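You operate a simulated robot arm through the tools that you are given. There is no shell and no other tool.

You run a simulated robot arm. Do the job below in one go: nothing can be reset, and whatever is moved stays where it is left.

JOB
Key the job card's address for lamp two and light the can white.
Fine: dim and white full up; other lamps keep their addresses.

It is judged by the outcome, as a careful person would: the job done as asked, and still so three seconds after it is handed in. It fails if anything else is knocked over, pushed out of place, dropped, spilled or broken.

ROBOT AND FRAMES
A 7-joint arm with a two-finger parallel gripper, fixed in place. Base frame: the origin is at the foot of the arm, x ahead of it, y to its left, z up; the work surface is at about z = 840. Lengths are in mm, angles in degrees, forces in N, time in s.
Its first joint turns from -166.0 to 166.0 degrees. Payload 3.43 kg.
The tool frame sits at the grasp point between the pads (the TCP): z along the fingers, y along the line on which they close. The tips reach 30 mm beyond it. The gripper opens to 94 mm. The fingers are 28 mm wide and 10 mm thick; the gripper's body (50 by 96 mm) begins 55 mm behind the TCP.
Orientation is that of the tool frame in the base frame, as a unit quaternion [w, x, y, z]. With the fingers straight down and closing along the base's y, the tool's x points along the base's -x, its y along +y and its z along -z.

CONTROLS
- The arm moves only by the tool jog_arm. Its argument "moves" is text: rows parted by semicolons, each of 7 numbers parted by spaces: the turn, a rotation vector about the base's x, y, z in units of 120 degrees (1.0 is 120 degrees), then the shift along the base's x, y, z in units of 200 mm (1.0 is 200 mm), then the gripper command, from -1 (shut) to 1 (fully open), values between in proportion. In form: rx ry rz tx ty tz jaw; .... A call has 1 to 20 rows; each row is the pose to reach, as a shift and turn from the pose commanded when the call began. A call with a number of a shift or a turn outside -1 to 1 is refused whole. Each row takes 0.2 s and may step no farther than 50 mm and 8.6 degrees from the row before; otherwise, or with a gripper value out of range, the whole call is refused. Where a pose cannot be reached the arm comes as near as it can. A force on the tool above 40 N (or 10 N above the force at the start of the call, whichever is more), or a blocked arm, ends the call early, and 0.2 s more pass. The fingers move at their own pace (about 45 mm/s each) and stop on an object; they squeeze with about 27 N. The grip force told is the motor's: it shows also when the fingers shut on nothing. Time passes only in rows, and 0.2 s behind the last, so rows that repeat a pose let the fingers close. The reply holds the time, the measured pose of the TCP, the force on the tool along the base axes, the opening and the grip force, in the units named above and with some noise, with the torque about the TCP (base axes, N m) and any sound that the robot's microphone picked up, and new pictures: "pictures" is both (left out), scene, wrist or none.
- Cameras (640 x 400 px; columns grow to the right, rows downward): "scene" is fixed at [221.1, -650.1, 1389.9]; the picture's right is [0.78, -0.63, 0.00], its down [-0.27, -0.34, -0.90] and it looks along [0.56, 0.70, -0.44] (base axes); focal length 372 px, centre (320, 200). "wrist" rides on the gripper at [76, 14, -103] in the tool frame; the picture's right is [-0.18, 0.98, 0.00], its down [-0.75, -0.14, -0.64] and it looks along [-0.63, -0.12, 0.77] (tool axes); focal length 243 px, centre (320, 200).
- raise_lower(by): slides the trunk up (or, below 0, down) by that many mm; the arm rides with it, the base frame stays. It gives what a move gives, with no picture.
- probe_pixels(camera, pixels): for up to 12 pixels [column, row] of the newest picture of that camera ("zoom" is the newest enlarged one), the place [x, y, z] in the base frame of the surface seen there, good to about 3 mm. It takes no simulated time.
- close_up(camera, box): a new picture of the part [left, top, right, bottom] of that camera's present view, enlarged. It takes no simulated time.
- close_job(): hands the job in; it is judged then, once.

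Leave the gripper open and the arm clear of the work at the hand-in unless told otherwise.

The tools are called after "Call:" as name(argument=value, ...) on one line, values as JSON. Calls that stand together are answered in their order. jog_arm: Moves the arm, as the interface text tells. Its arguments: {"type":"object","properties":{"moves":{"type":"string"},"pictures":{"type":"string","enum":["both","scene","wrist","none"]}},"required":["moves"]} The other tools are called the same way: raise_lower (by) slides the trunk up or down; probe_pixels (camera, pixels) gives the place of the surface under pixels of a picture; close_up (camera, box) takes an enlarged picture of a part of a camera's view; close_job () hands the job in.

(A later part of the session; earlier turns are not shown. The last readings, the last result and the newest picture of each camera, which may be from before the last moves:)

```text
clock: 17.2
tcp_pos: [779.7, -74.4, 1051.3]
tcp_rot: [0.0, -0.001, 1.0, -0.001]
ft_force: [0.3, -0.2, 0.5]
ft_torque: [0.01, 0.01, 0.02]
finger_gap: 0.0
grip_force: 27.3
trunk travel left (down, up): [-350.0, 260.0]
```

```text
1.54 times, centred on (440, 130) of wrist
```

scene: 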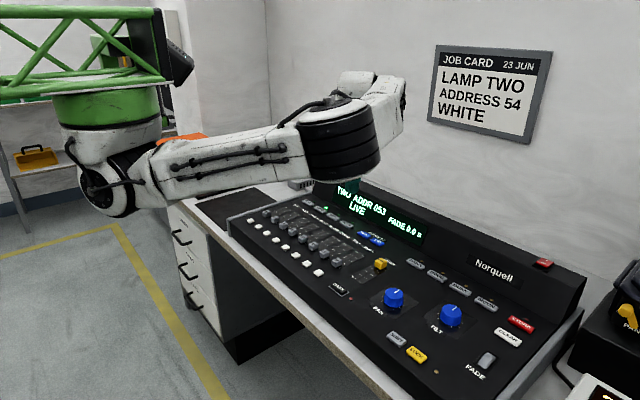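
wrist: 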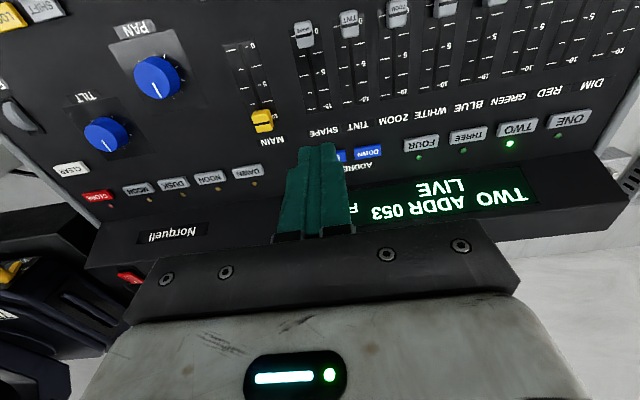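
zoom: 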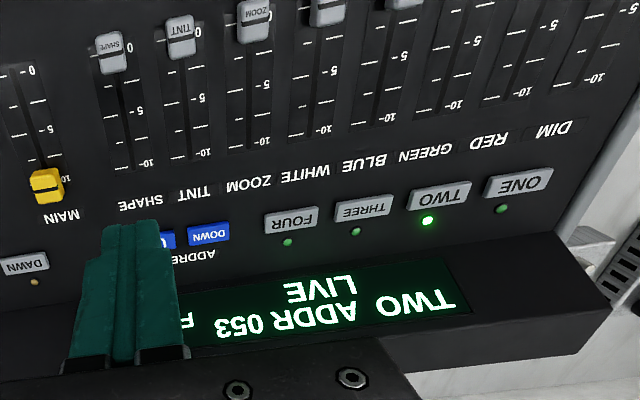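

The call was refused because one retreat row stepped too far, and nothing moved. I'm repeating it with smaller retreat steps.

Call:
jog_arm(moves="0 0 0 0.15 0 -0.2 -1; 0 0 0 0.3 0 -0.4 -1; 0 0 0 0.45 0 -0.6 -1; 0 0 0 0.5 0 -0.78 -1; 0 0 0 0.5 0 -0.855 -1; 0 0 0 0.5 0 -0.875 -1; 0 0 0 0.5 0 -0.886 -1; 0 0 0 0.5 0 -0.83 -1; 0 0 0 0.48 0 -0.65 -1; 0 0 0 0.38 0 -0.45 -1; 0 0 0 0.25 0 -0.3 -1; 0 0 0 0.1 0 -0.2 -1; 0 0 0 0 0 -0.2 -1; 0 0 0 0 0 -0.2 -1")

Call:
close_up(camera="scene", box=[300, 170, 440, 260])

Call:
close_up(camera="wrist", box=[240, 0, 640, 260])

```text
clock: 20.2
tcp_pos: [779.1, -75.5, 1011.0]
tcp_rot: [0.001, 0.001, 1.0, 0.0]
ft_force: [-0.4, 0.0, -0.5]
ft_torque: [-0.01, -0.01, 0.0]
finger_gap: 0.0
grip_force: 26.8
trunk travel left (down, up): [-350.0, 260.0]
heard: click
```

scene: 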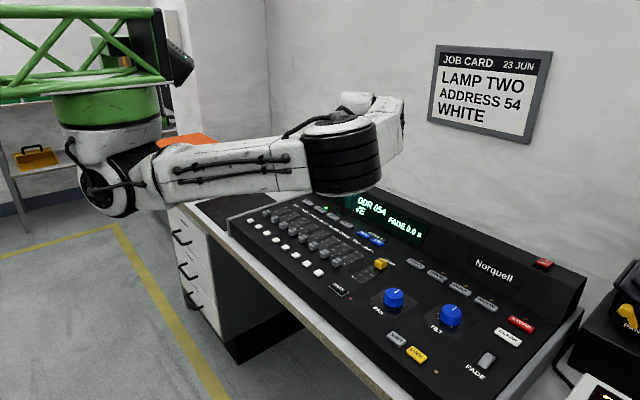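
wrist: 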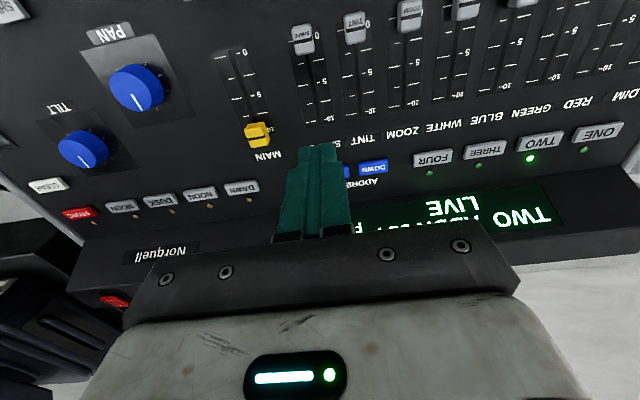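

```text
4.44 times, centred on (370, 215) of scene
```

zoom: 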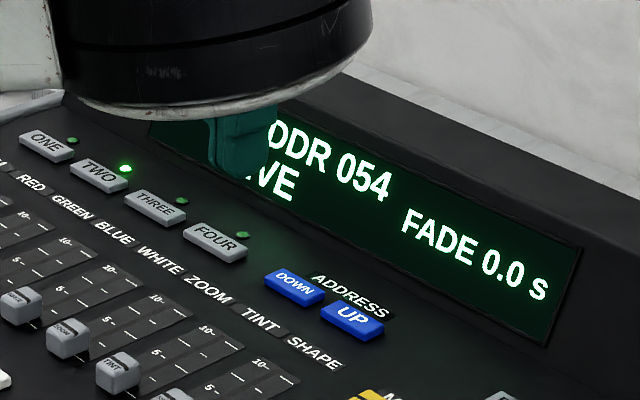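

```text
1.54 times, centred on (440, 130) of wrist
```

zoom: 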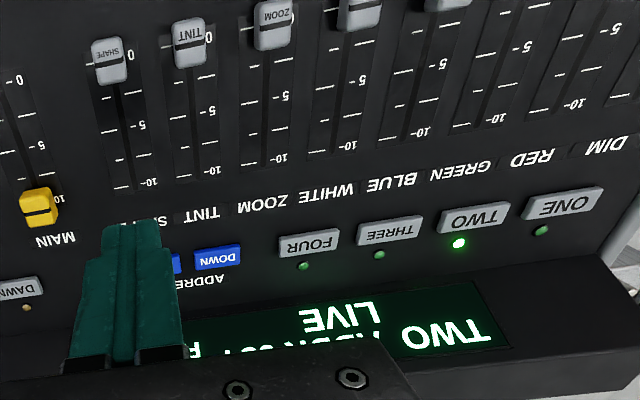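

The display reads ADDR 054 with TWO lit, and MAIN is at 10. Next are the faders. I'm moving above the WHITE fader (fifth from the left, cap near (725,59)) with the jaws opened to about 40 mm, staying high to look.

Call:
jog_arm(moves="0 0 0 -0.1 0.15 0 -0.15; 0 0 0 -0.2 0.3 0 -0.15; 0 0 0 -0.27 0.48 0 -0.15; 0 0 0 -0.27 0.67 0 -0.15; 0 0 0 -0.27 0.67 0 -0.15; 0 0 0 -0.27 0.67 0 -0.15")

Call:
close_up(camera="wrist", box=[200, 0, 520, 200])

Call:
close_up(camera="scene", box=[240, 170, 440, 290])

```text
clock: 21.6
tcp_pos: [727.6, 57.6, 1010.9]
tcp_rot: [0.0, -0.001, 1.0, 0.001]
ft_force: [0.1, 0.0, -0.8]
ft_torque: [-0.01, 0.0, 0.03]
finger_gap: 40.0
grip_force: 0.3
trunk travel left (down, up): [-350.0, 260.0]
```

scene: 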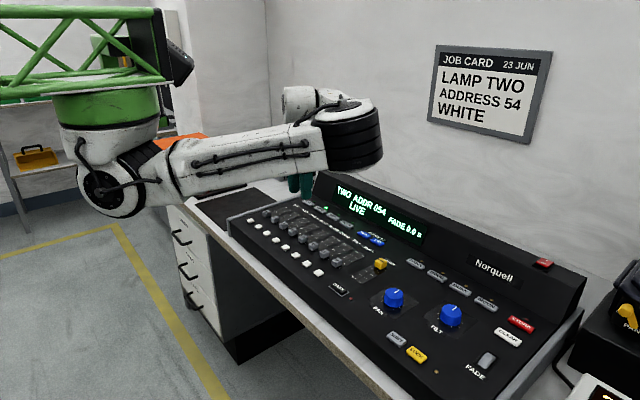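
wrist: 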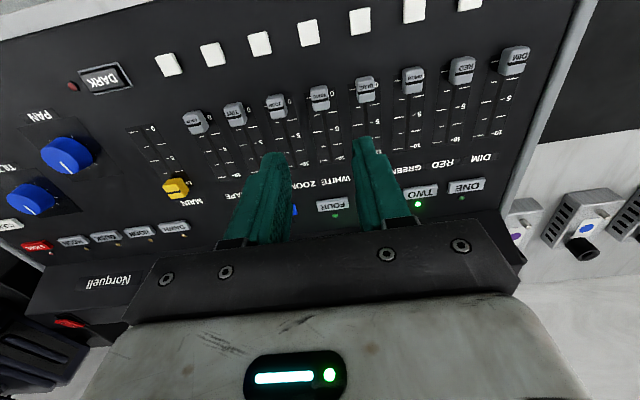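

```text
2.00 times, centred on (360, 100) of wrist
```

zoom: 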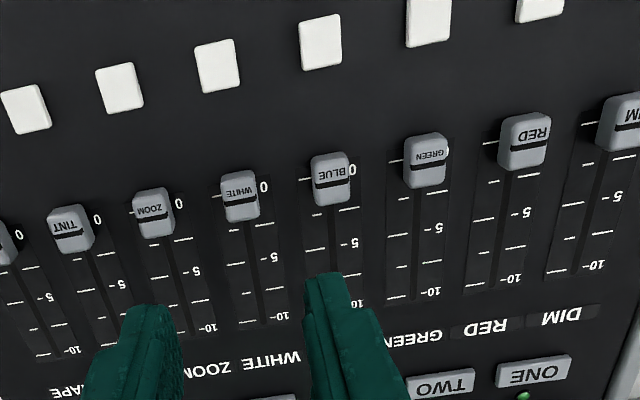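

```text
3.20 times, centred on (340, 230) of scene
```

zoom: 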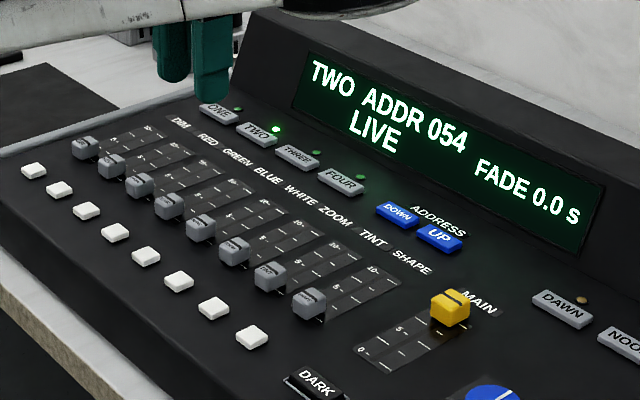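

The display confirms TWO ADDR 054. I'll probe the WHITE cap at (320,97), its 0 and 10 marks, and its neighbours' tops.

Call:
probe_pixels(camera="wrist", pixels=[[320, 92], [320, 103], [310, 98], [329, 95], [331, 94], [336, 161], [326, 163], [320, 110], [365, 88], [277, 105], [175, 186], [516, 60]])

```text
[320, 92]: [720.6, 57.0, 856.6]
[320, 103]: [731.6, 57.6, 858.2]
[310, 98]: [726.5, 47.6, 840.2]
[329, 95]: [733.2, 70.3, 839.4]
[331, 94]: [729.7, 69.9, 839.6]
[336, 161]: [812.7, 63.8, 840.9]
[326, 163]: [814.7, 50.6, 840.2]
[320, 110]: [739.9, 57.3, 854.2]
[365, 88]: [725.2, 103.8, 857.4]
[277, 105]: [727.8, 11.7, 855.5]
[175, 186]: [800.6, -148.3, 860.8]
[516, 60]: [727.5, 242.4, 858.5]
```

The WHITE cap is centred at about (728,58), spans y 48–67 and z 840–857; the 10 mark is at x≈813. With 32 mm open, the jaws clear the neighbours. I'm descending straddling the cap.

Call:
jog_arm(moves="0 0 0 0 0.002 -0.15 -0.32; 0 0 0 0 0.002 -0.35 -0.32; 0 0 0 0 0.002 -0.5 -0.32; 0 0 0 0 0.002 -0.58 -0.32; 0 0 0 0 0.002 -0.58 -0.32")

Call:
close_up(camera="wrist", box=[220, 60, 420, 260])

```text
clock: 22.8
tcp_pos: [726.8, 58.8, 895.3]
tcp_rot: [0.001, 0.0, 1.0, -0.001]
ft_force: [0.7, 0.4, 0.7]
ft_torque: [-0.02, 0.01, -0.01]
finger_gap: 32.0
grip_force: 0.1
trunk travel left (down, up): [-350.0, 260.0]
```

scene: 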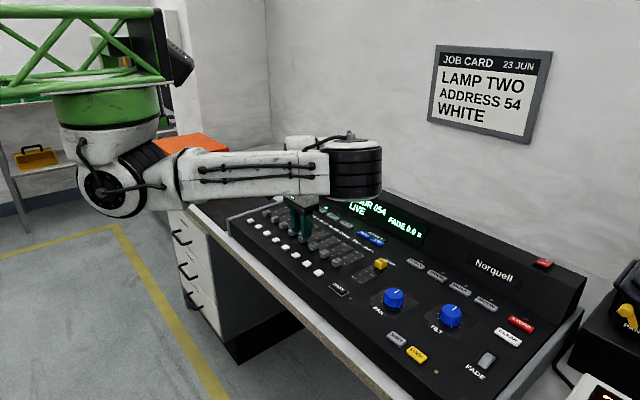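
wrist: 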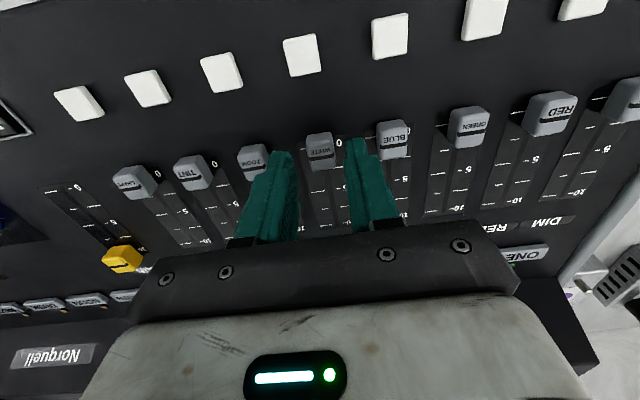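

```text
2.00 times, centred on (320, 160) of wrist
```

zoom: 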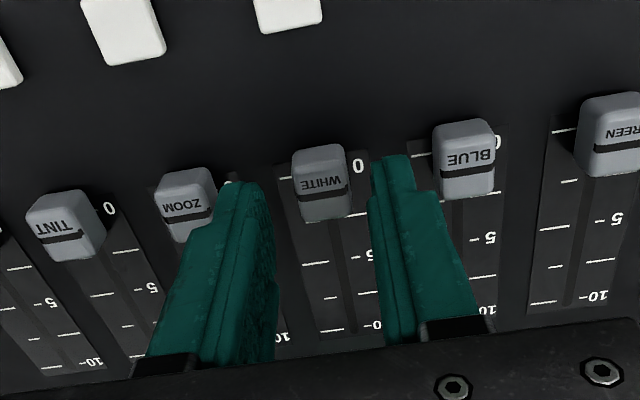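

The jaws straddle the WHITE cap evenly with BLUE and ZOOM clear. I'm lowering to TCP ≈ 876 and closing on the cap.

Call:
jog_arm(moves="0 0 0 0 0 -0.05 -0.32; 0 0 0 0 0 -0.095 -0.32; 0 0 0 0 0 -0.095 -0.32; 0 0 0 0 0 -0.095 -1; 0 0 0 0 0 -0.095 -1; 0 0 0 0 0 -0.095 -1")

Call:
close_up(camera="wrist", box=[220, 60, 420, 260])

```text
clock: 24.2
tcp_pos: [725.2, 59.6, 875.8]
tcp_rot: [0.0, 0.0, 1.0, 0.001]
ft_force: [-0.2, 3.2, -2.7]
ft_torque: [0.12, 0.0, 0.01]
finger_gap: 16.5
grip_force: 44.9
trunk travel left (down, up): [-350.0, 260.0]
```

scene: 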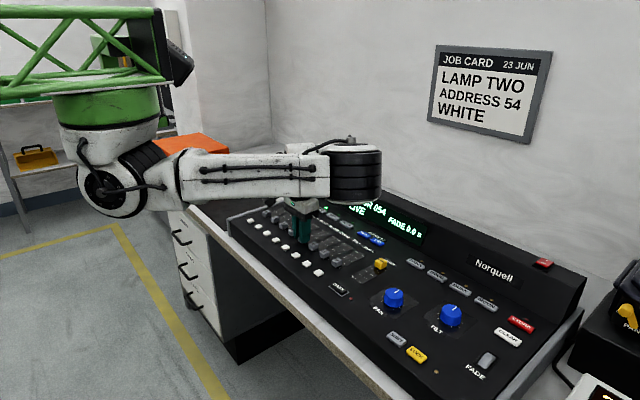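
wrist: 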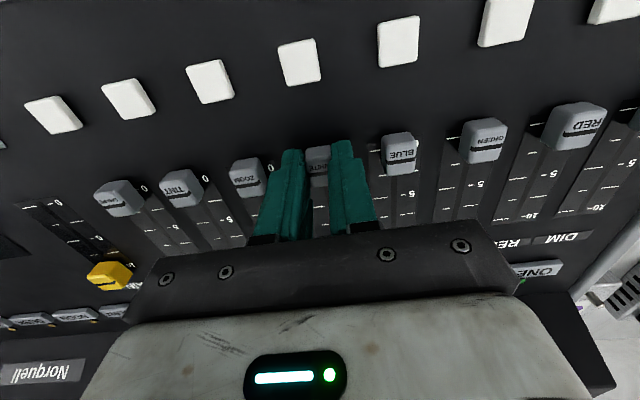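

```text
2.00 times, centred on (320, 160) of wrist
```

zoom: 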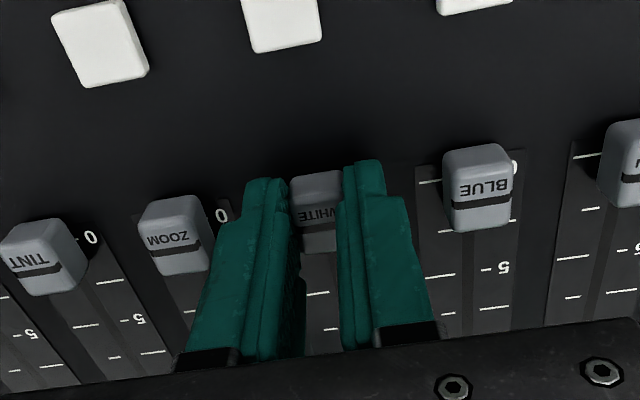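

The cap is gripped (gap 16.5 mm). I'm sliding it toward 10 (+x), with small steps near the end.

Call:
jog_arm(moves="0 0 0 0.05 0 -0.095 -1; 0 0 0 0.1 0 -0.095 -1", pictures="none")

```text
clock: 24.5
tcp_pos: [732.7, 58.9, 874.9]
tcp_rot: [0.004, 0.001, 1.0, 0.002]
ft_force: [0.9, -3.1, 16.2]
ft_torque: [-0.14, 0.23, 0.06]
finger_gap: 16.2
grip_force: 45.7
trunk travel left (down, up): [-350.0, 260.0]
stopped in row 1: the force on the tool passed its limit at 44 N (the readings are from after the stop); the commanded pose is now the measured one
```

My mistake: I carried over the old downward shift, so the call pressed down as well and stopped at 44 N. The commanded pose is now the measured one. I'll ease up 1.5 mm, keep the grip, and check for any damage.

Call:
jog_arm(moves="0 0 0 0 0 0.008 -1; 0 0 0 0 0 0.008 -1")

Call:
close_up(camera="wrist", box=[220, 60, 420, 260])

Call:
close_up(camera="scene", box=[240, 170, 440, 290])

```text
clock: 25.1
tcp_pos: [731.9, 57.7, 873.8]
tcp_rot: [0.004, 0.001, 1.0, 0.001]
ft_force: [-0.2, -1.5, 5.2]
ft_torque: [-0.04, -0.48, 0.07]
finger_gap: 16.3
grip_force: 44.9
trunk travel left (down, up): [-350.0, 260.0]
```

scene: 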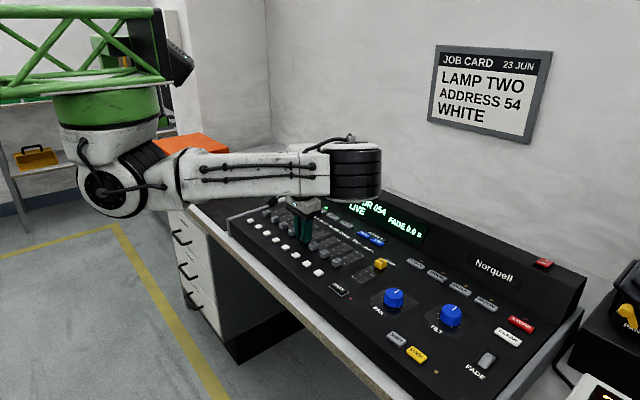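
wrist: 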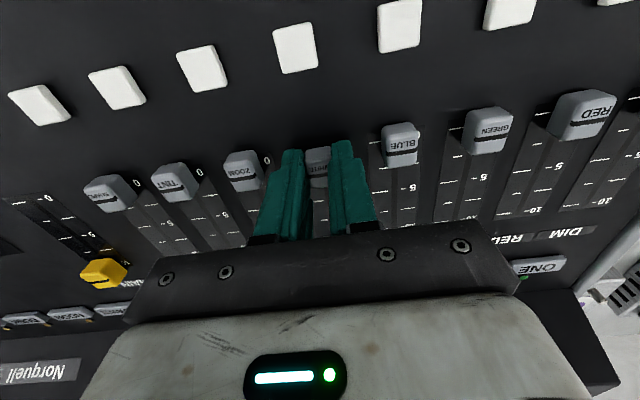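

```text
2.00 times, centred on (320, 160) of wrist
```

zoom: 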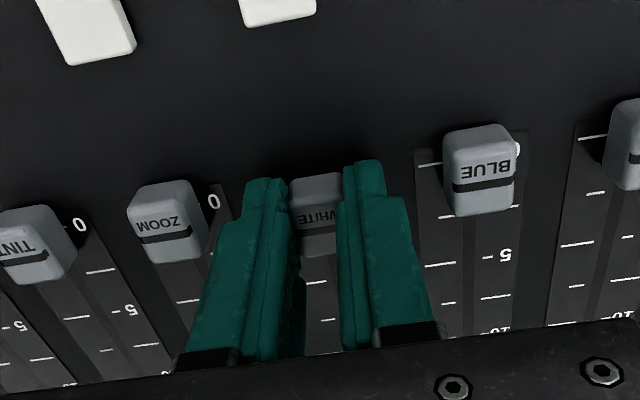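

```text
3.20 times, centred on (340, 230) of scene
```

zoom: 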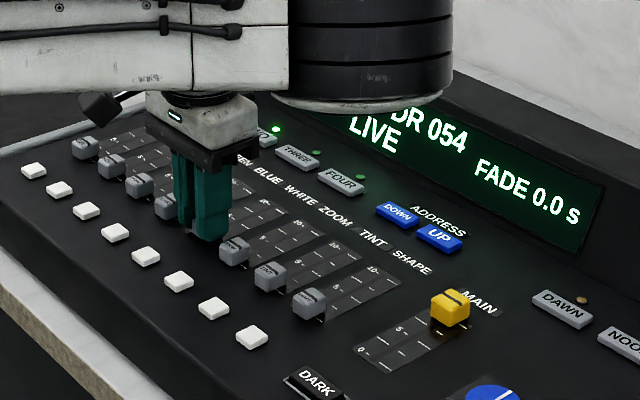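

The cap and console look unharmed and the display is unchanged. I'm now sliding +x only, with a slight 3 mm lift to relieve the residual load.

Call:
jog_arm(moves="0 0 0 0 0 0.012 -1; 0 0 0 0.03 0 0.012 -1; 0 0 0 0.07 0 0.012 -1; 0 0 0 0.11 0 0.012 -1; 0 0 0 0.15 0 0.012 -1", pictures="wrist")

```text
clock: 26.3
tcp_pos: [763.0, 58.0, 873.6]
tcp_rot: [0.001, 0.001, 1.0, 0.002]
ft_force: [-0.3, 2.4, -38.5]
ft_torque: [0.04, 0.44, 0.06]
finger_gap: 16.0
grip_force: 45.2
trunk travel left (down, up): [-350.0, 260.0]
```

wrist: 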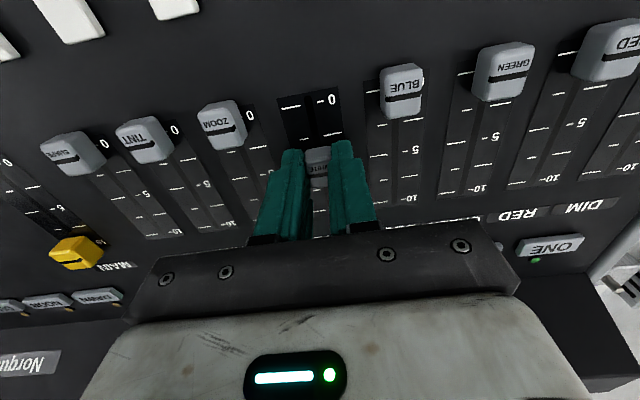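

The cap followed to x≈763, but the lift is pulling up at 38 N. I'll relieve that by lowering the commanded height about 5 mm to the measured one, without sliding.

Call:
jog_arm(moves="0 0 0 0 0 -0.012 -1; 0 0 0 0 0 -0.022 -1; 0 0 0 0 0 -0.022 -1", pictures="none")

```text
clock: 27.1
tcp_pos: [762.3, 59.1, 873.9]
tcp_rot: [0.004, 0.002, 1.0, 0.003]
ft_force: [0.1, -2.8, 12.8]
ft_torque: [-0.1, 0.63, 0.07]
finger_gap: 16.3
grip_force: 44.9
trunk travel left (down, up): [-350.0, 260.0]
```

The residual is now +13 N; raising 1 mm should zero it. I'm continuing the slide, reading the force.

Call:
jog_arm(moves="0 0 0 0 0 0.005 -1; 0 0 0 0.03 0 0.005 -1; 0 0 0 0.07 0 0.005 -1; 0 0 0 0.11 0 0.005 -1; 0 0 0 0.15 0 0.005 -1; 0 0 0 0.19 0 0.005 -1; 0 0 0 0.21 0 0.005 -1")

```text
clock: 28.7
tcp_pos: [803.6, 58.6, 873.7]
tcp_rot: [0.004, 0.001, 1.0, 0.002]
ft_force: [0.4, -6.2, 28.1]
ft_torque: [-0.2, -0.04, -0.01]
finger_gap: 16.0
grip_force: 44.9
trunk travel left (down, up): [-350.0, 260.0]
```

scene: 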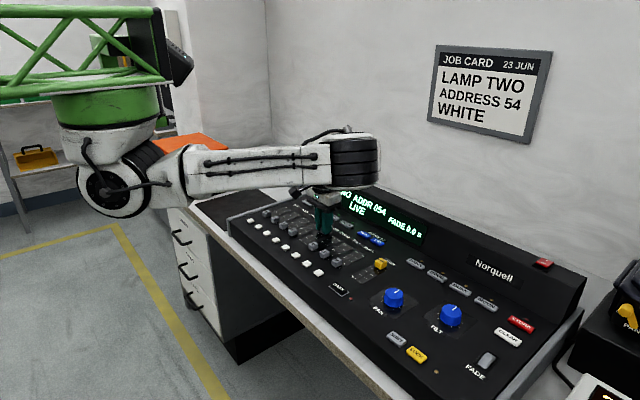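
wrist: 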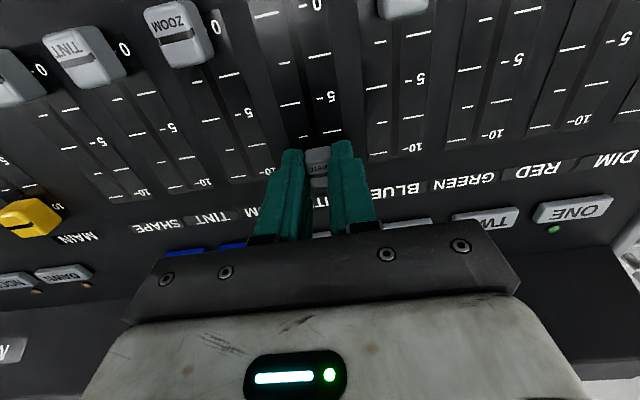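

The cap is at x≈804, nearly at 10. I'm raising 2 mm to remove the 28 N down load, then sliding in small steps until the end stop shows in the x force.

Call:
jog_arm(moves="0 0 0 0 0 0.006 -1; 0 0 0 0 0 0.011 -1; 0 0 0 0.015 0 0.011 -1; 0 0 0 0.025 0 0.011 -1; 0 0 0 0.035 0 0.011 -1", pictures="wrist")

Call:
close_up(camera="wrist", box=[200, 60, 440, 230])

```text
clock: 29.9
tcp_pos: [810.4, 58.3, 874.2]
tcp_rot: [0.001, 0.001, 1.0, 0.001]
ft_force: [-12.1, -5.1, -1.1]
ft_torque: [-0.15, -0.05, 0.0]
finger_gap: 16.4
grip_force: 45.1
trunk travel left (down, up): [-350.0, 260.0]
```

wrist: 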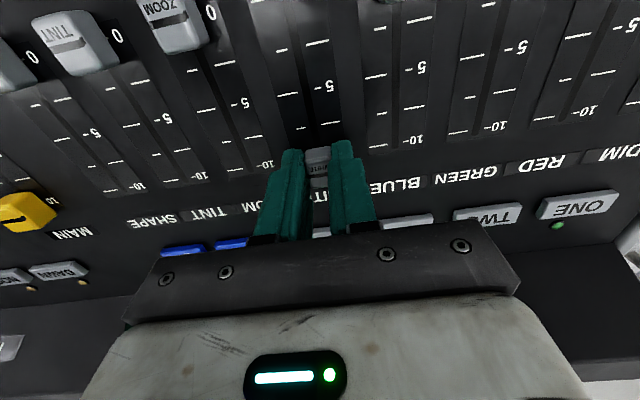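

```text
2.35 times, centred on (320, 145) of wrist
```

zoom: 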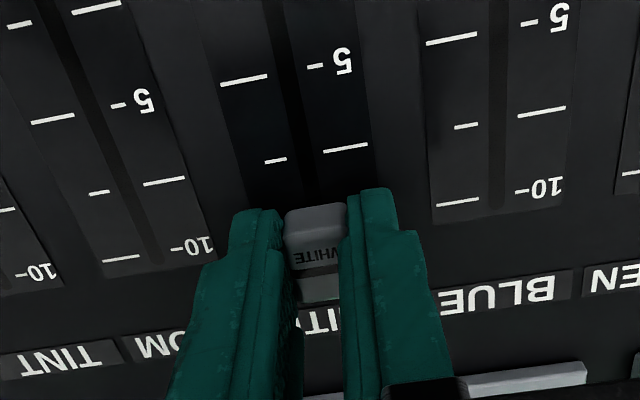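

The x force of −12 N suggests the end stop. I'll push 1 mm further to confirm, then open to about 32 mm and lift away.

Call:
jog_arm(moves="0 0 0 0.006 0 0 -1; 0 0 0 0.006 0 0 -1", pictures="none")

```text
clock: 30.5
tcp_pos: [811.6, 58.8, 875.7]
tcp_rot: [0.002, 0.001, 1.0, 0.002]
ft_force: [-17.2, -4.7, -9.9]
ft_torque: [-0.13, 1.01, 0.01]
finger_gap: 16.5
grip_force: 45.5
trunk travel left (down, up): [-350.0, 260.0]
```

The end stop is confirmed (−17 N). I'm releasing the cap, lifting, and looking at the fader and display.

Call:
jog_arm(moves="0 0 0 0 0 0 -0.3; 0 0 0 0 0 0 -0.3; 0 0 0 0 0 0 -0.3; 0 0 0 0 0 0.1 -0.3; 0 0 0 0 0 0.25 -0.3; 0 0 0 -0.1 0 0.45 -0.3; 0 0 0 -0.2 0 0.6 -0.3; 0 0 0 -0.2 0 0.6 -0.3")

Call:
close_up(camera="wrist", box=[200, 0, 520, 200])

Call:
close_up(camera="scene", box=[240, 170, 440, 290])

```text
clock: 32.3
tcp_pos: [773.3, 59.8, 996.4]
tcp_rot: [0.003, 0.001, 1.0, 0.001]
ft_force: [-0.6, 0.3, 0.3]
ft_torque: [-0.03, 0.0, -0.02]
finger_gap: 32.8
grip_force: 0.2
trunk travel left (down, up): [-350.0, 260.0]
```

scene: 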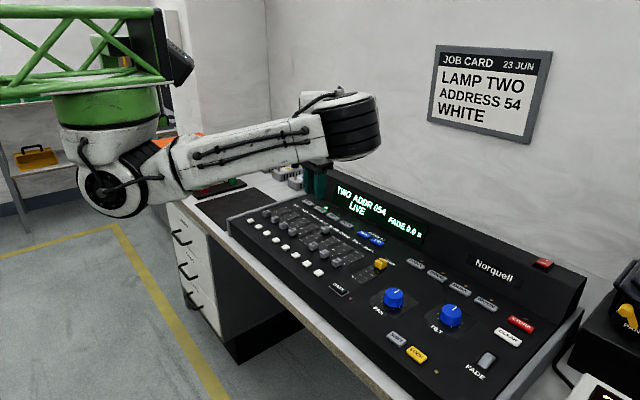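
wrist: 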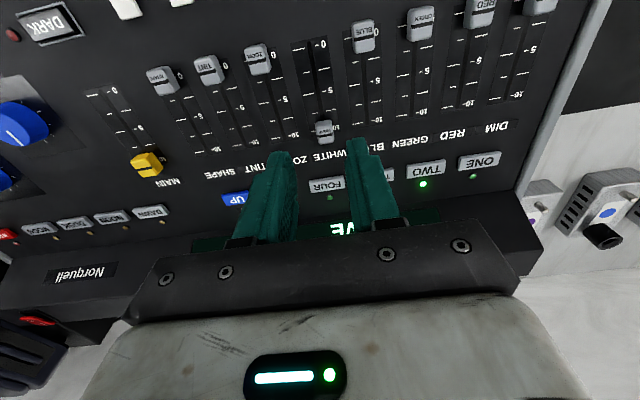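

```text
2.00 times, centred on (360, 100) of wrist
```

zoom: 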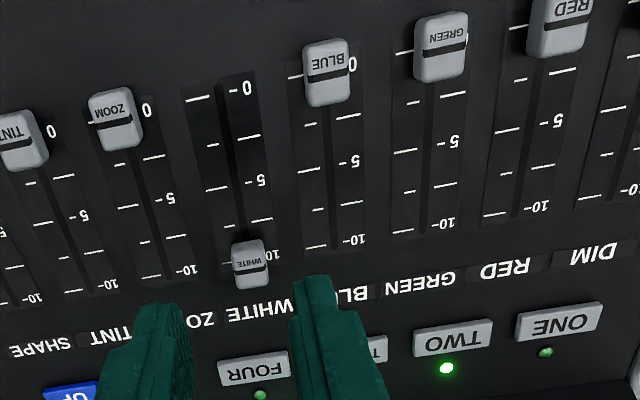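

```text
3.20 times, centred on (340, 230) of scene
```

zoom: 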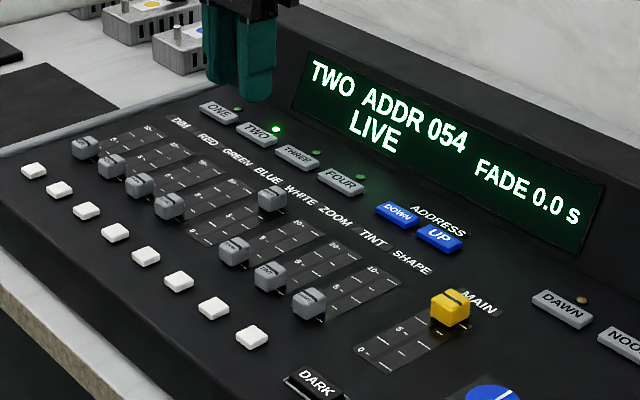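

WHITE sits at 10 and the display is unchanged. Next is DIM, the leftmost fader at about (727,242). I'm moving above it with 32 mm open.

Call:
jog_arm(moves="0 0 0 -0.05 0.2 0 -0.32; 0 0 0 -0.1 0.4 0 -0.32; 0 0 0 -0.15 0.6 0 -0.32; 0 0 0 -0.2 0.8 0 -0.32; 0 0 0 -0.23 0.91 -0.1 -0.32; 0 0 0 -0.23 0.91 -0.25 -0.32; 0 0 0 -0.23 0.91 -0.25 -0.32")

Call:
close_up(camera="wrist", box=[200, 40, 440, 220])

```text
clock: 33.9
tcp_pos: [727.0, 242.3, 945.2]
tcp_rot: [0.003, 0.0, 1.0, 0.002]
ft_force: [-0.6, -0.9, -0.3]
ft_torque: [-0.02, 0.02, -0.01]
finger_gap: 31.9
grip_force: 0.1
trunk travel left (down, up): [-350.0, 260.0]
```

scene: 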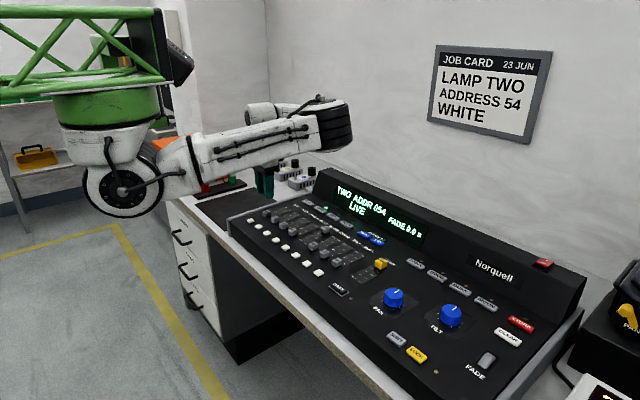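
wrist: 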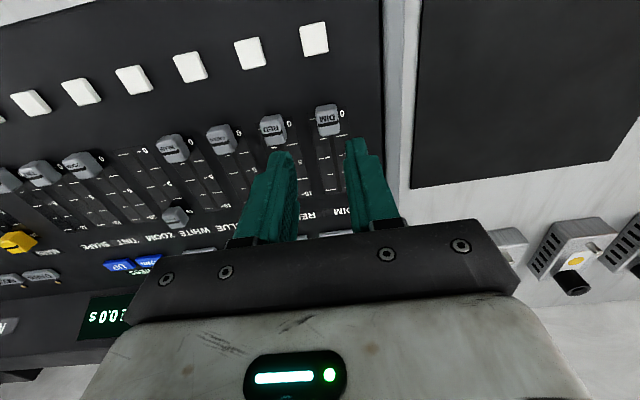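

```text
2.22 times, centred on (320, 130) of wrist
```

zoom: 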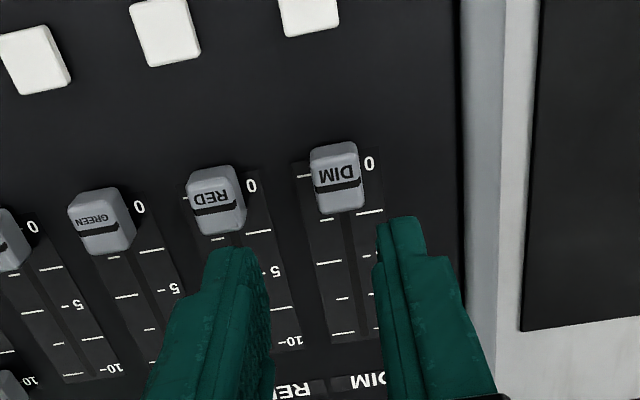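

I'm directly above DIM. I'll probe the DIM cap (328,120), RED (272,128), and the console's side cheek (392,110) for clearances.

Call:
probe_pixels(camera="wrist", pixels=[[328, 112], [328, 124], [319, 118], [336, 116], [328, 120], [272, 128], [284, 125], [386, 110], [392, 110], [375, 112]])

```text
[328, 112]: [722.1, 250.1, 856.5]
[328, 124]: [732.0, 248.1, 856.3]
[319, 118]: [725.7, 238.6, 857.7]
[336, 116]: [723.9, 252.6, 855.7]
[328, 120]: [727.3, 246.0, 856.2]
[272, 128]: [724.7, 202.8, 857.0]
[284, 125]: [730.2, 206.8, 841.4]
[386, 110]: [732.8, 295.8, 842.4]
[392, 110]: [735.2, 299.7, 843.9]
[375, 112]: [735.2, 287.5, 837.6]
```

DIM's centre is about (727,244), and the cheek starts at y≈290, so the jaws fit. I'm descending to TCP ≈ 876 with a 1.5 mm y correction and checking before I close.

Call:
jog_arm(moves="0 0 0 0 0.008 -0.15 -0.32; 0 0 0 0 0.008 -0.25 -0.32; 0 0 0 0 0.008 -0.31 -0.32; 0 0 0 0 0.008 -0.345 -0.32; 0 0 0 0 0.008 -0.345 -0.32")

Call:
close_up(camera="wrist", box=[220, 80, 420, 240])

```text
clock: 35.1
tcp_pos: [726.0, 244.1, 875.6]
tcp_rot: [0.002, 0.0, 1.0, 0.003]
ft_force: [0.4, 0.2, -0.5]
ft_torque: [0.0, 0.02, 0.0]
finger_gap: 32.0
grip_force: 0.1
trunk travel left (down, up): [-350.0, 260.0]
```

scene: 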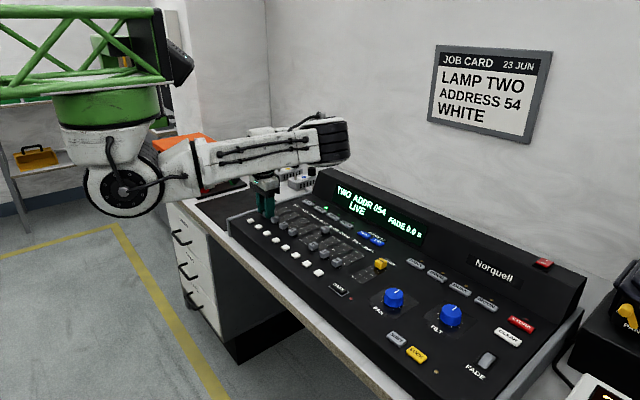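
wrist: 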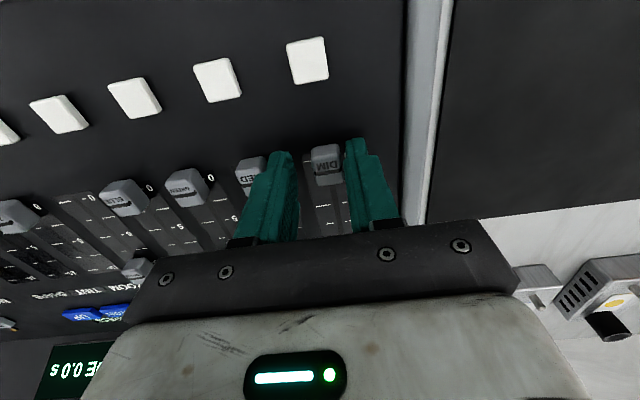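

```text
2.50 times, centred on (320, 160) of wrist
```

zoom: 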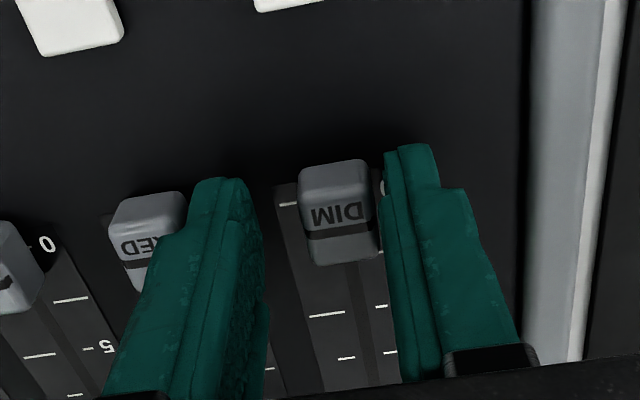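

The DIM cap sits closer to the high-y finger. I'll shift +3 mm in y to centre it and look again.

Call:
jog_arm(moves="0 0 0 0 0.015 0 -0.32; 0 0 0 0 0.015 0 -0.32", pictures="wrist")

Call:
close_up(camera="wrist", box=[220, 80, 420, 240])

Call:
close_up(camera="scene", box=[220, 160, 340, 250])

```text
clock: 35.7
tcp_pos: [726.0, 245.0, 875.8]
tcp_rot: [0.002, 0.001, 1.0, 0.001]
ft_force: [-0.6, -0.4, -0.8]
ft_torque: [0.01, -0.01, -0.03]
finger_gap: 32.1
grip_force: 0.1
trunk travel left (down, up): [-350.0, 260.0]
```

wrist: 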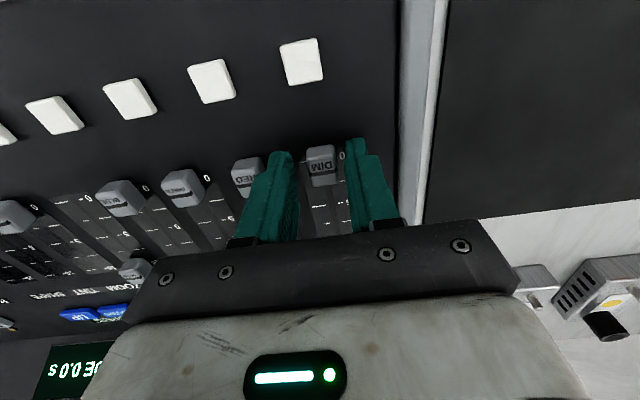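

```text
2.50 times, centred on (320, 160) of wrist
```

zoom: 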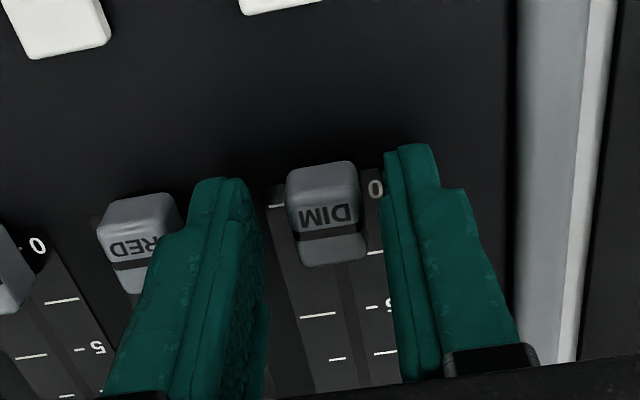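

```text
4.44 times, centred on (280, 205) of scene
```

zoom: 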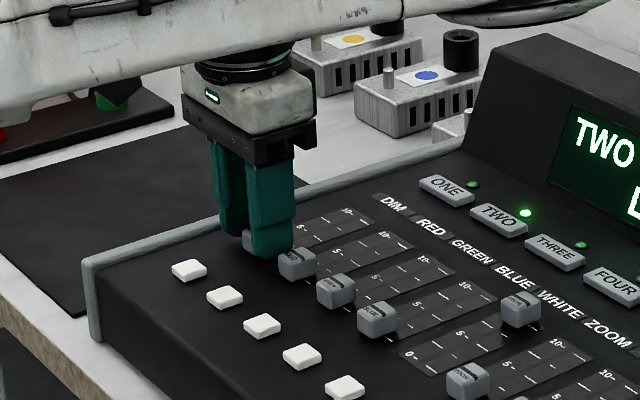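

The cap is centred between the jaws and RED is clear. I'm closing on DIM with no shift.

Call:
jog_arm(moves="0 0 0 0 0 0 -1; 0 0 0 0 0 0 -1; 0 0 0 0 0 0 -1; 0 0 0 0 0 0 -1", pictures="wrist")

```text
clock: 36.7
tcp_pos: [726.3, 246.4, 876.7]
tcp_rot: [0.003, 0.0, 1.0, 0.002]
ft_force: [0.7, 8.8, -0.7]
ft_torque: [0.19, -0.04, 0.02]
finger_gap: 16.3
grip_force: 45.2
trunk travel left (down, up): [-350.0, 260.0]
```

wrist: 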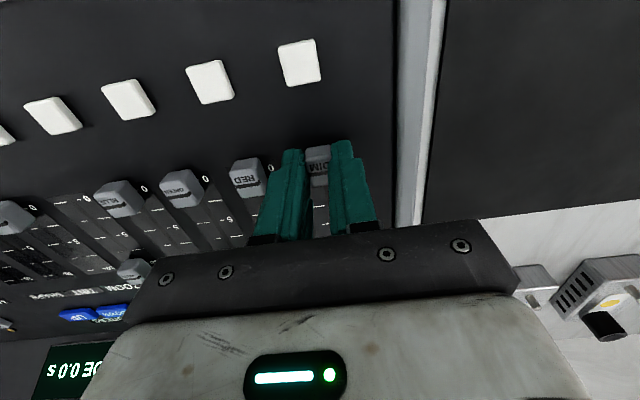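

DIM is gripped (16.3 mm, low forces). I'm sliding +x only, checking the force midway.

Call:
jog_arm(moves="0 0 0 0.03 0 0 -1; 0 0 0 0.07 0 0 -1; 0 0 0 0.11 0 0 -1; 0 0 0 0.15 0 0 -1; 0 0 0 0.19 0 0 -1; 0 0 0 0.2 0 0 -1", pictures="wrist")

```text
clock: 38.1
tcp_pos: [767.2, 246.0, 877.8]
tcp_rot: [0.002, 0.001, 1.0, 0.002]
ft_force: [-0.4, 12.7, -6.9]
ft_torque: [0.31, 0.05, 0.08]
finger_gap: 16.1
grip_force: 45.0
trunk travel left (down, up): [-350.0, 260.0]
```

wrist: 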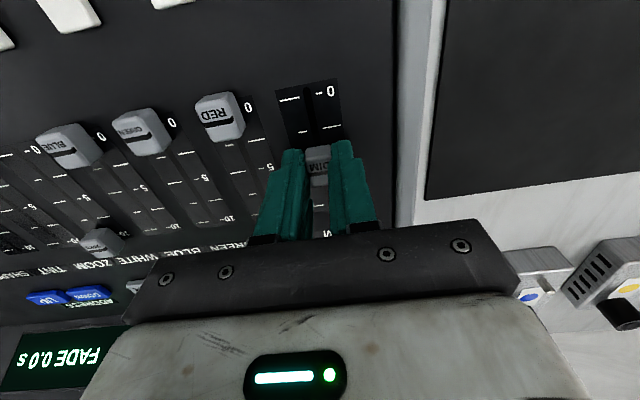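

The cap follows well. I'll trim y +1 mm and z −0.5 mm to ease the side loads, and continue to just short of the stop, then go in small steps.

Call:
jog_arm(moves="0 0 0 0.03 0.003 -0.002 -1; 0 0 0 0.07 0.005 -0.003 -1; 0 0 0 0.11 0.005 -0.003 -1; 0 0 0 0.15 0.005 -0.003 -1; 0 0 0 0.18 0.005 -0.003 -1; 0 0 0 0.195 0.005 -0.003 -1; 0 0 0 0.205 0.005 -0.003 -1; 0 0 0 0.215 0.005 -0.003 -1", pictures="wrist")

```text
clock: 39.9
tcp_pos: [808.3, 246.4, 876.3]
tcp_rot: [0.002, 0.001, 1.0, 0.001]
ft_force: [-7.9, 2.8, 2.2]
ft_torque: [0.01, -0.23, 0.04]
finger_gap: 16.3
grip_force: 45.0
trunk travel left (down, up): [-350.0, 260.0]
```

wrist: 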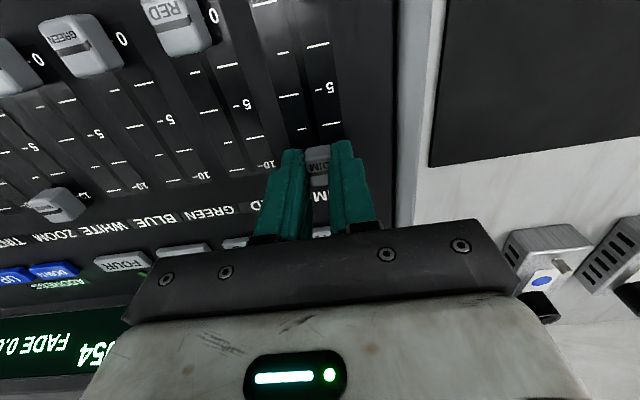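

The x force of −8 N shows the stop is starting. I'm pushing 2 mm more to seat it.

Call:
jog_arm(moves="0 0 0 0.005 0 0 -1; 0 0 0 0.01 0 0 -1; 0 0 0 0.01 0 0 -1", pictures="none")

```text
clock: 40.7
tcp_pos: [810.2, 246.9, 876.8]
tcp_rot: [0.004, 0.0, 1.0, 0.002]
ft_force: [-15.0, 0.2, 6.0]
ft_torque: [-0.08, 0.79, 0.04]
finger_gap: 16.2
grip_force: 45.4
trunk travel left (down, up): [-350.0, 260.0]
```

The end stop is reached. I'm releasing, lifting, and backing away to inspect both faders and the display.

Call:
jog_arm(moves="0 0 0 0 0 0 -0.3; 0 0 0 0 0 0 -0.3; 0 0 0 0 0 0 -0.3; 0 0 0 0 0 0.1 -0.3; 0 0 0 0 0 0.25 -0.3; 0 0 0 -0.15 -0.1 0.4 -0.3; 0 0 0 -0.3 -0.25 0.5 -0.3; 0 0 0 -0.4 -0.4 0.6 -0.3; 0 0 0 -0.4 -0.4 0.6 -0.3")

Call:
close_up(camera="wrist", box=[260, 20, 520, 200])

Call:
close_up(camera="scene", box=[240, 170, 440, 290])

```text
clock: 42.7
tcp_pos: [731.8, 164.4, 994.9]
tcp_rot: [0.004, 0.001, 1.0, 0.002]
ft_force: [0.0, -0.2, 0.7]
ft_torque: [-0.03, 0.02, 0.02]
finger_gap: 32.6
grip_force: 0.0
trunk travel left (down, up): [-350.0, 260.0]
```

scene: 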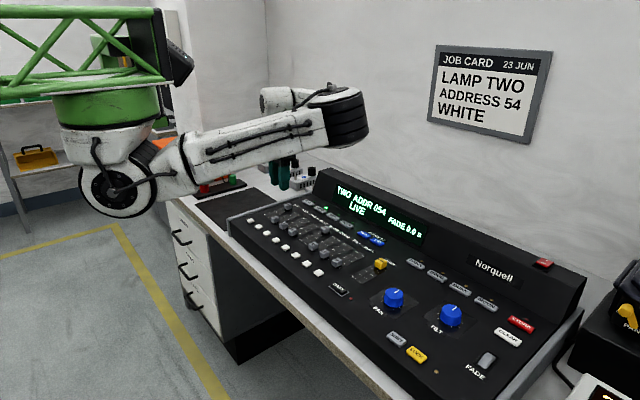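
wrist: 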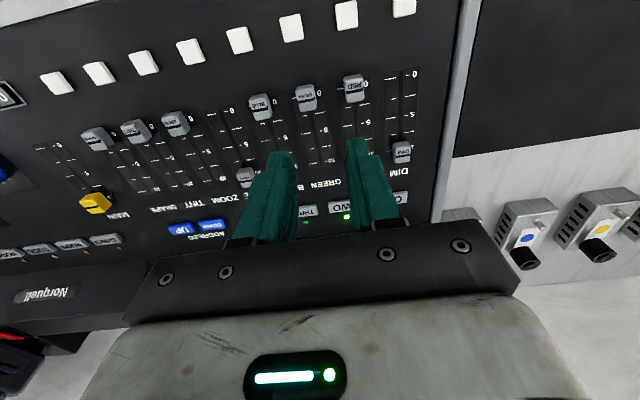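

```text
2.22 times, centred on (390, 110) of wrist
```

zoom: 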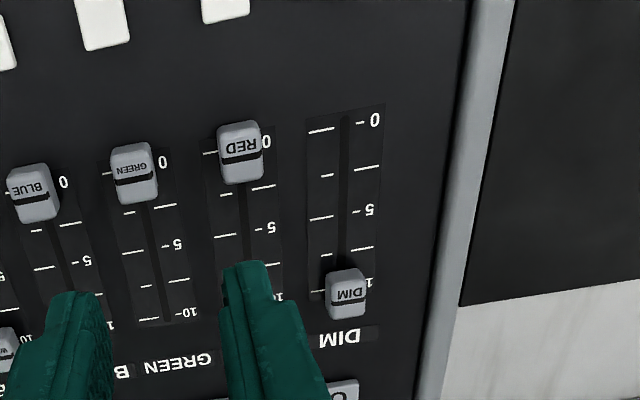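

```text
3.20 times, centred on (340, 230) of scene
```

zoom: 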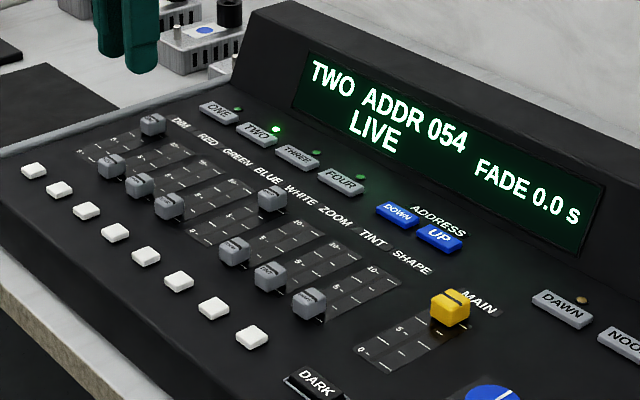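

DIM and WHITE are both at 10, the other faders are still at 0, and the display reads TWO ADDR 054 LIVE. Next I'll look at the can to see if it is really lit: up, back, turned right, jaws opening.

Call:
jog_arm(moves="-0.0154 -0.0327 -0.051 -0.1 -0.1 0.12 0; -0.0308 -0.0654 -0.1019 -0.2 -0.22 0.25 0.5; -0.0462 -0.0981 -0.1529 -0.3 -0.35 0.37 1; -0.0616 -0.1308 -0.2038 -0.4 -0.48 0.5 1; -0.077 -0.1634 -0.2548 -0.5 -0.6 0.62 1; -0.0923 -0.1961 -0.3057 -0.6 -0.73 0.75 1; -0.1077 -0.2288 -0.3567 -0.7 -0.86 0.87 1; -0.1231 -0.2615 -0.4076 -0.78 -1 0.98 1; -0.1231 -0.2615 -0.4076 -0.78 -1 0.98 1", pictures="none")

Call:
jog_arm(moves="0 0 0 0 -0.23 0 1; 0 0 0 0 -0.46 0 1; 0 0 0 0 -0.69 0 1; 0 0 0 0 -0.92 0 1; 0 0 0 0 -1 0 1; 0 0 0 0 -1 0 1")

Call:
close_up(camera="wrist", box=[200, 100, 440, 250])

Call:
close_up(camera="scene", box=[240, 170, 440, 290])

```text
clock: 44.7
tcp_pos: [575.8, -33.6, 1192.5]
tcp_rot: [0.267, 0.408, 0.865, -0.123]
ft_force: [0.2, 0.2, -0.2]
ft_torque: [0.02, -0.03, -0.01]
finger_gap: 94.2
grip_force: 0.1
trunk travel left (down, up): [-350.0, 260.0]
```

```text
clock: 46.1
tcp_pos: [575.7, -233.6, 1191.4]
tcp_rot: [0.264, 0.407, 0.866, -0.122]
ft_force: [-0.8, 0.1, 0.1]
ft_torque: [0.03, 0.03, 0.01]
finger_gap: 93.9
grip_force: 0.1
trunk travel left (down, up): [-350.0, 260.0]
```

scene: 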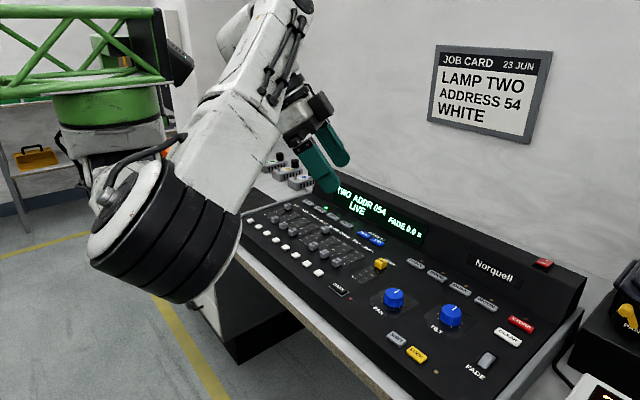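
wrist: 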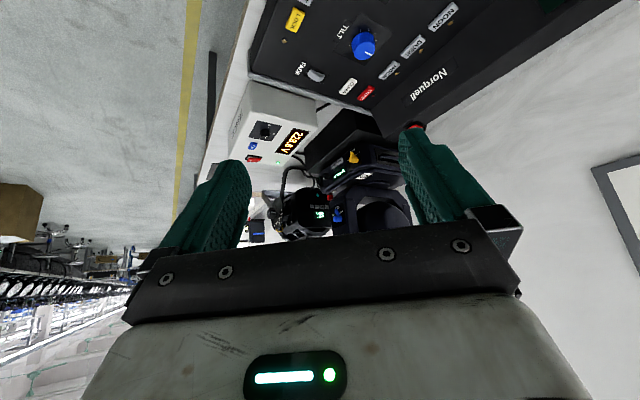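

```text
2.67 times, centred on (320, 175) of wrist
```

zoom: 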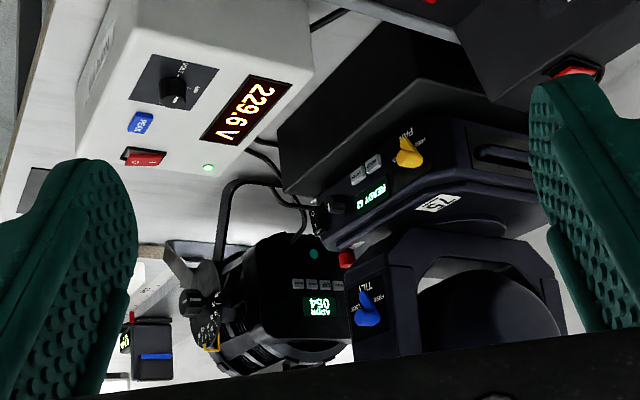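

```text
3.20 times, centred on (340, 230) of scene
```

zoom: 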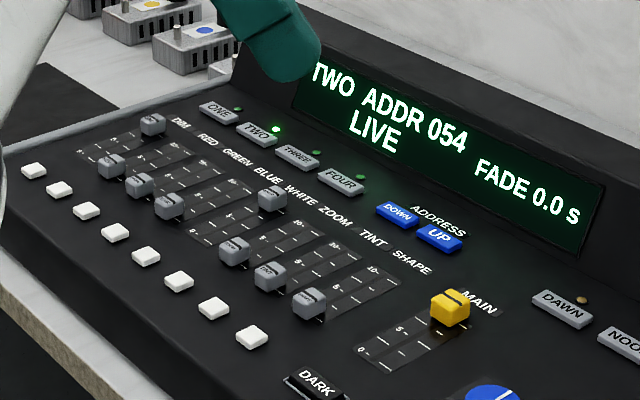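

I see only the can's back (ADDR 054). I'll probe where the can and the nearby bright patches are, so I can find a view of its lens or beam.

Call:
probe_pixels(camera="wrist", pixels=[[319, 213], [300, 200], [285, 225], [271, 212], [257, 228], [262, 205], [300, 235], [345, 245], [370, 210], [315, 190], [270, 240], [250, 212]])

Call:
close_up(camera="wrist", box=[240, 170, 360, 250])

```text
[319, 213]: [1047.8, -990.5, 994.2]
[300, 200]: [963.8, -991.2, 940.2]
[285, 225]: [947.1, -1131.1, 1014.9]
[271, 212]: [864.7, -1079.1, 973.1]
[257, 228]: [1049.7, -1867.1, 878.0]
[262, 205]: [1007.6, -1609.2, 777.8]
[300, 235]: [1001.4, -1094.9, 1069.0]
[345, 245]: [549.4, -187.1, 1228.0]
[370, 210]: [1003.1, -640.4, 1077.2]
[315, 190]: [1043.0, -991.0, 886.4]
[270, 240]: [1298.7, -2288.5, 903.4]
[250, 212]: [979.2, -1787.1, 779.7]
```

```text
5.00 times, centred on (300, 210) of wrist
```

zoom: 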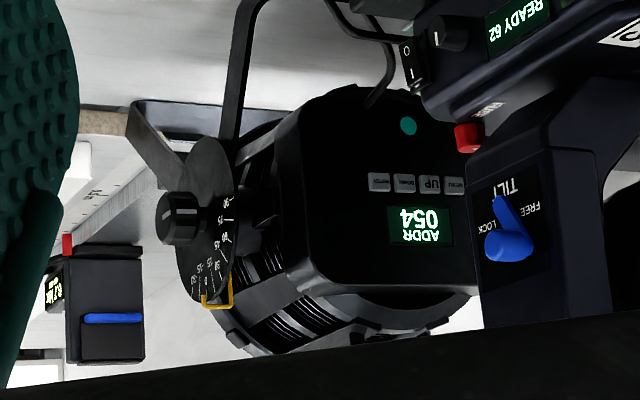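

The can points away (toward −y), and beyond it is a small box with a green readout at wrist (247,227). It may be a light meter. I'll zoom in.

Call:
close_up(camera="wrist", box=[232, 205, 280, 245])

```text
10.00 times, centred on (256, 225) of wrist
```

zoom: 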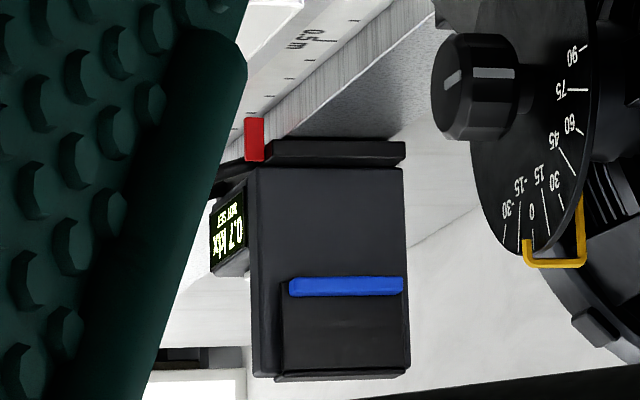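

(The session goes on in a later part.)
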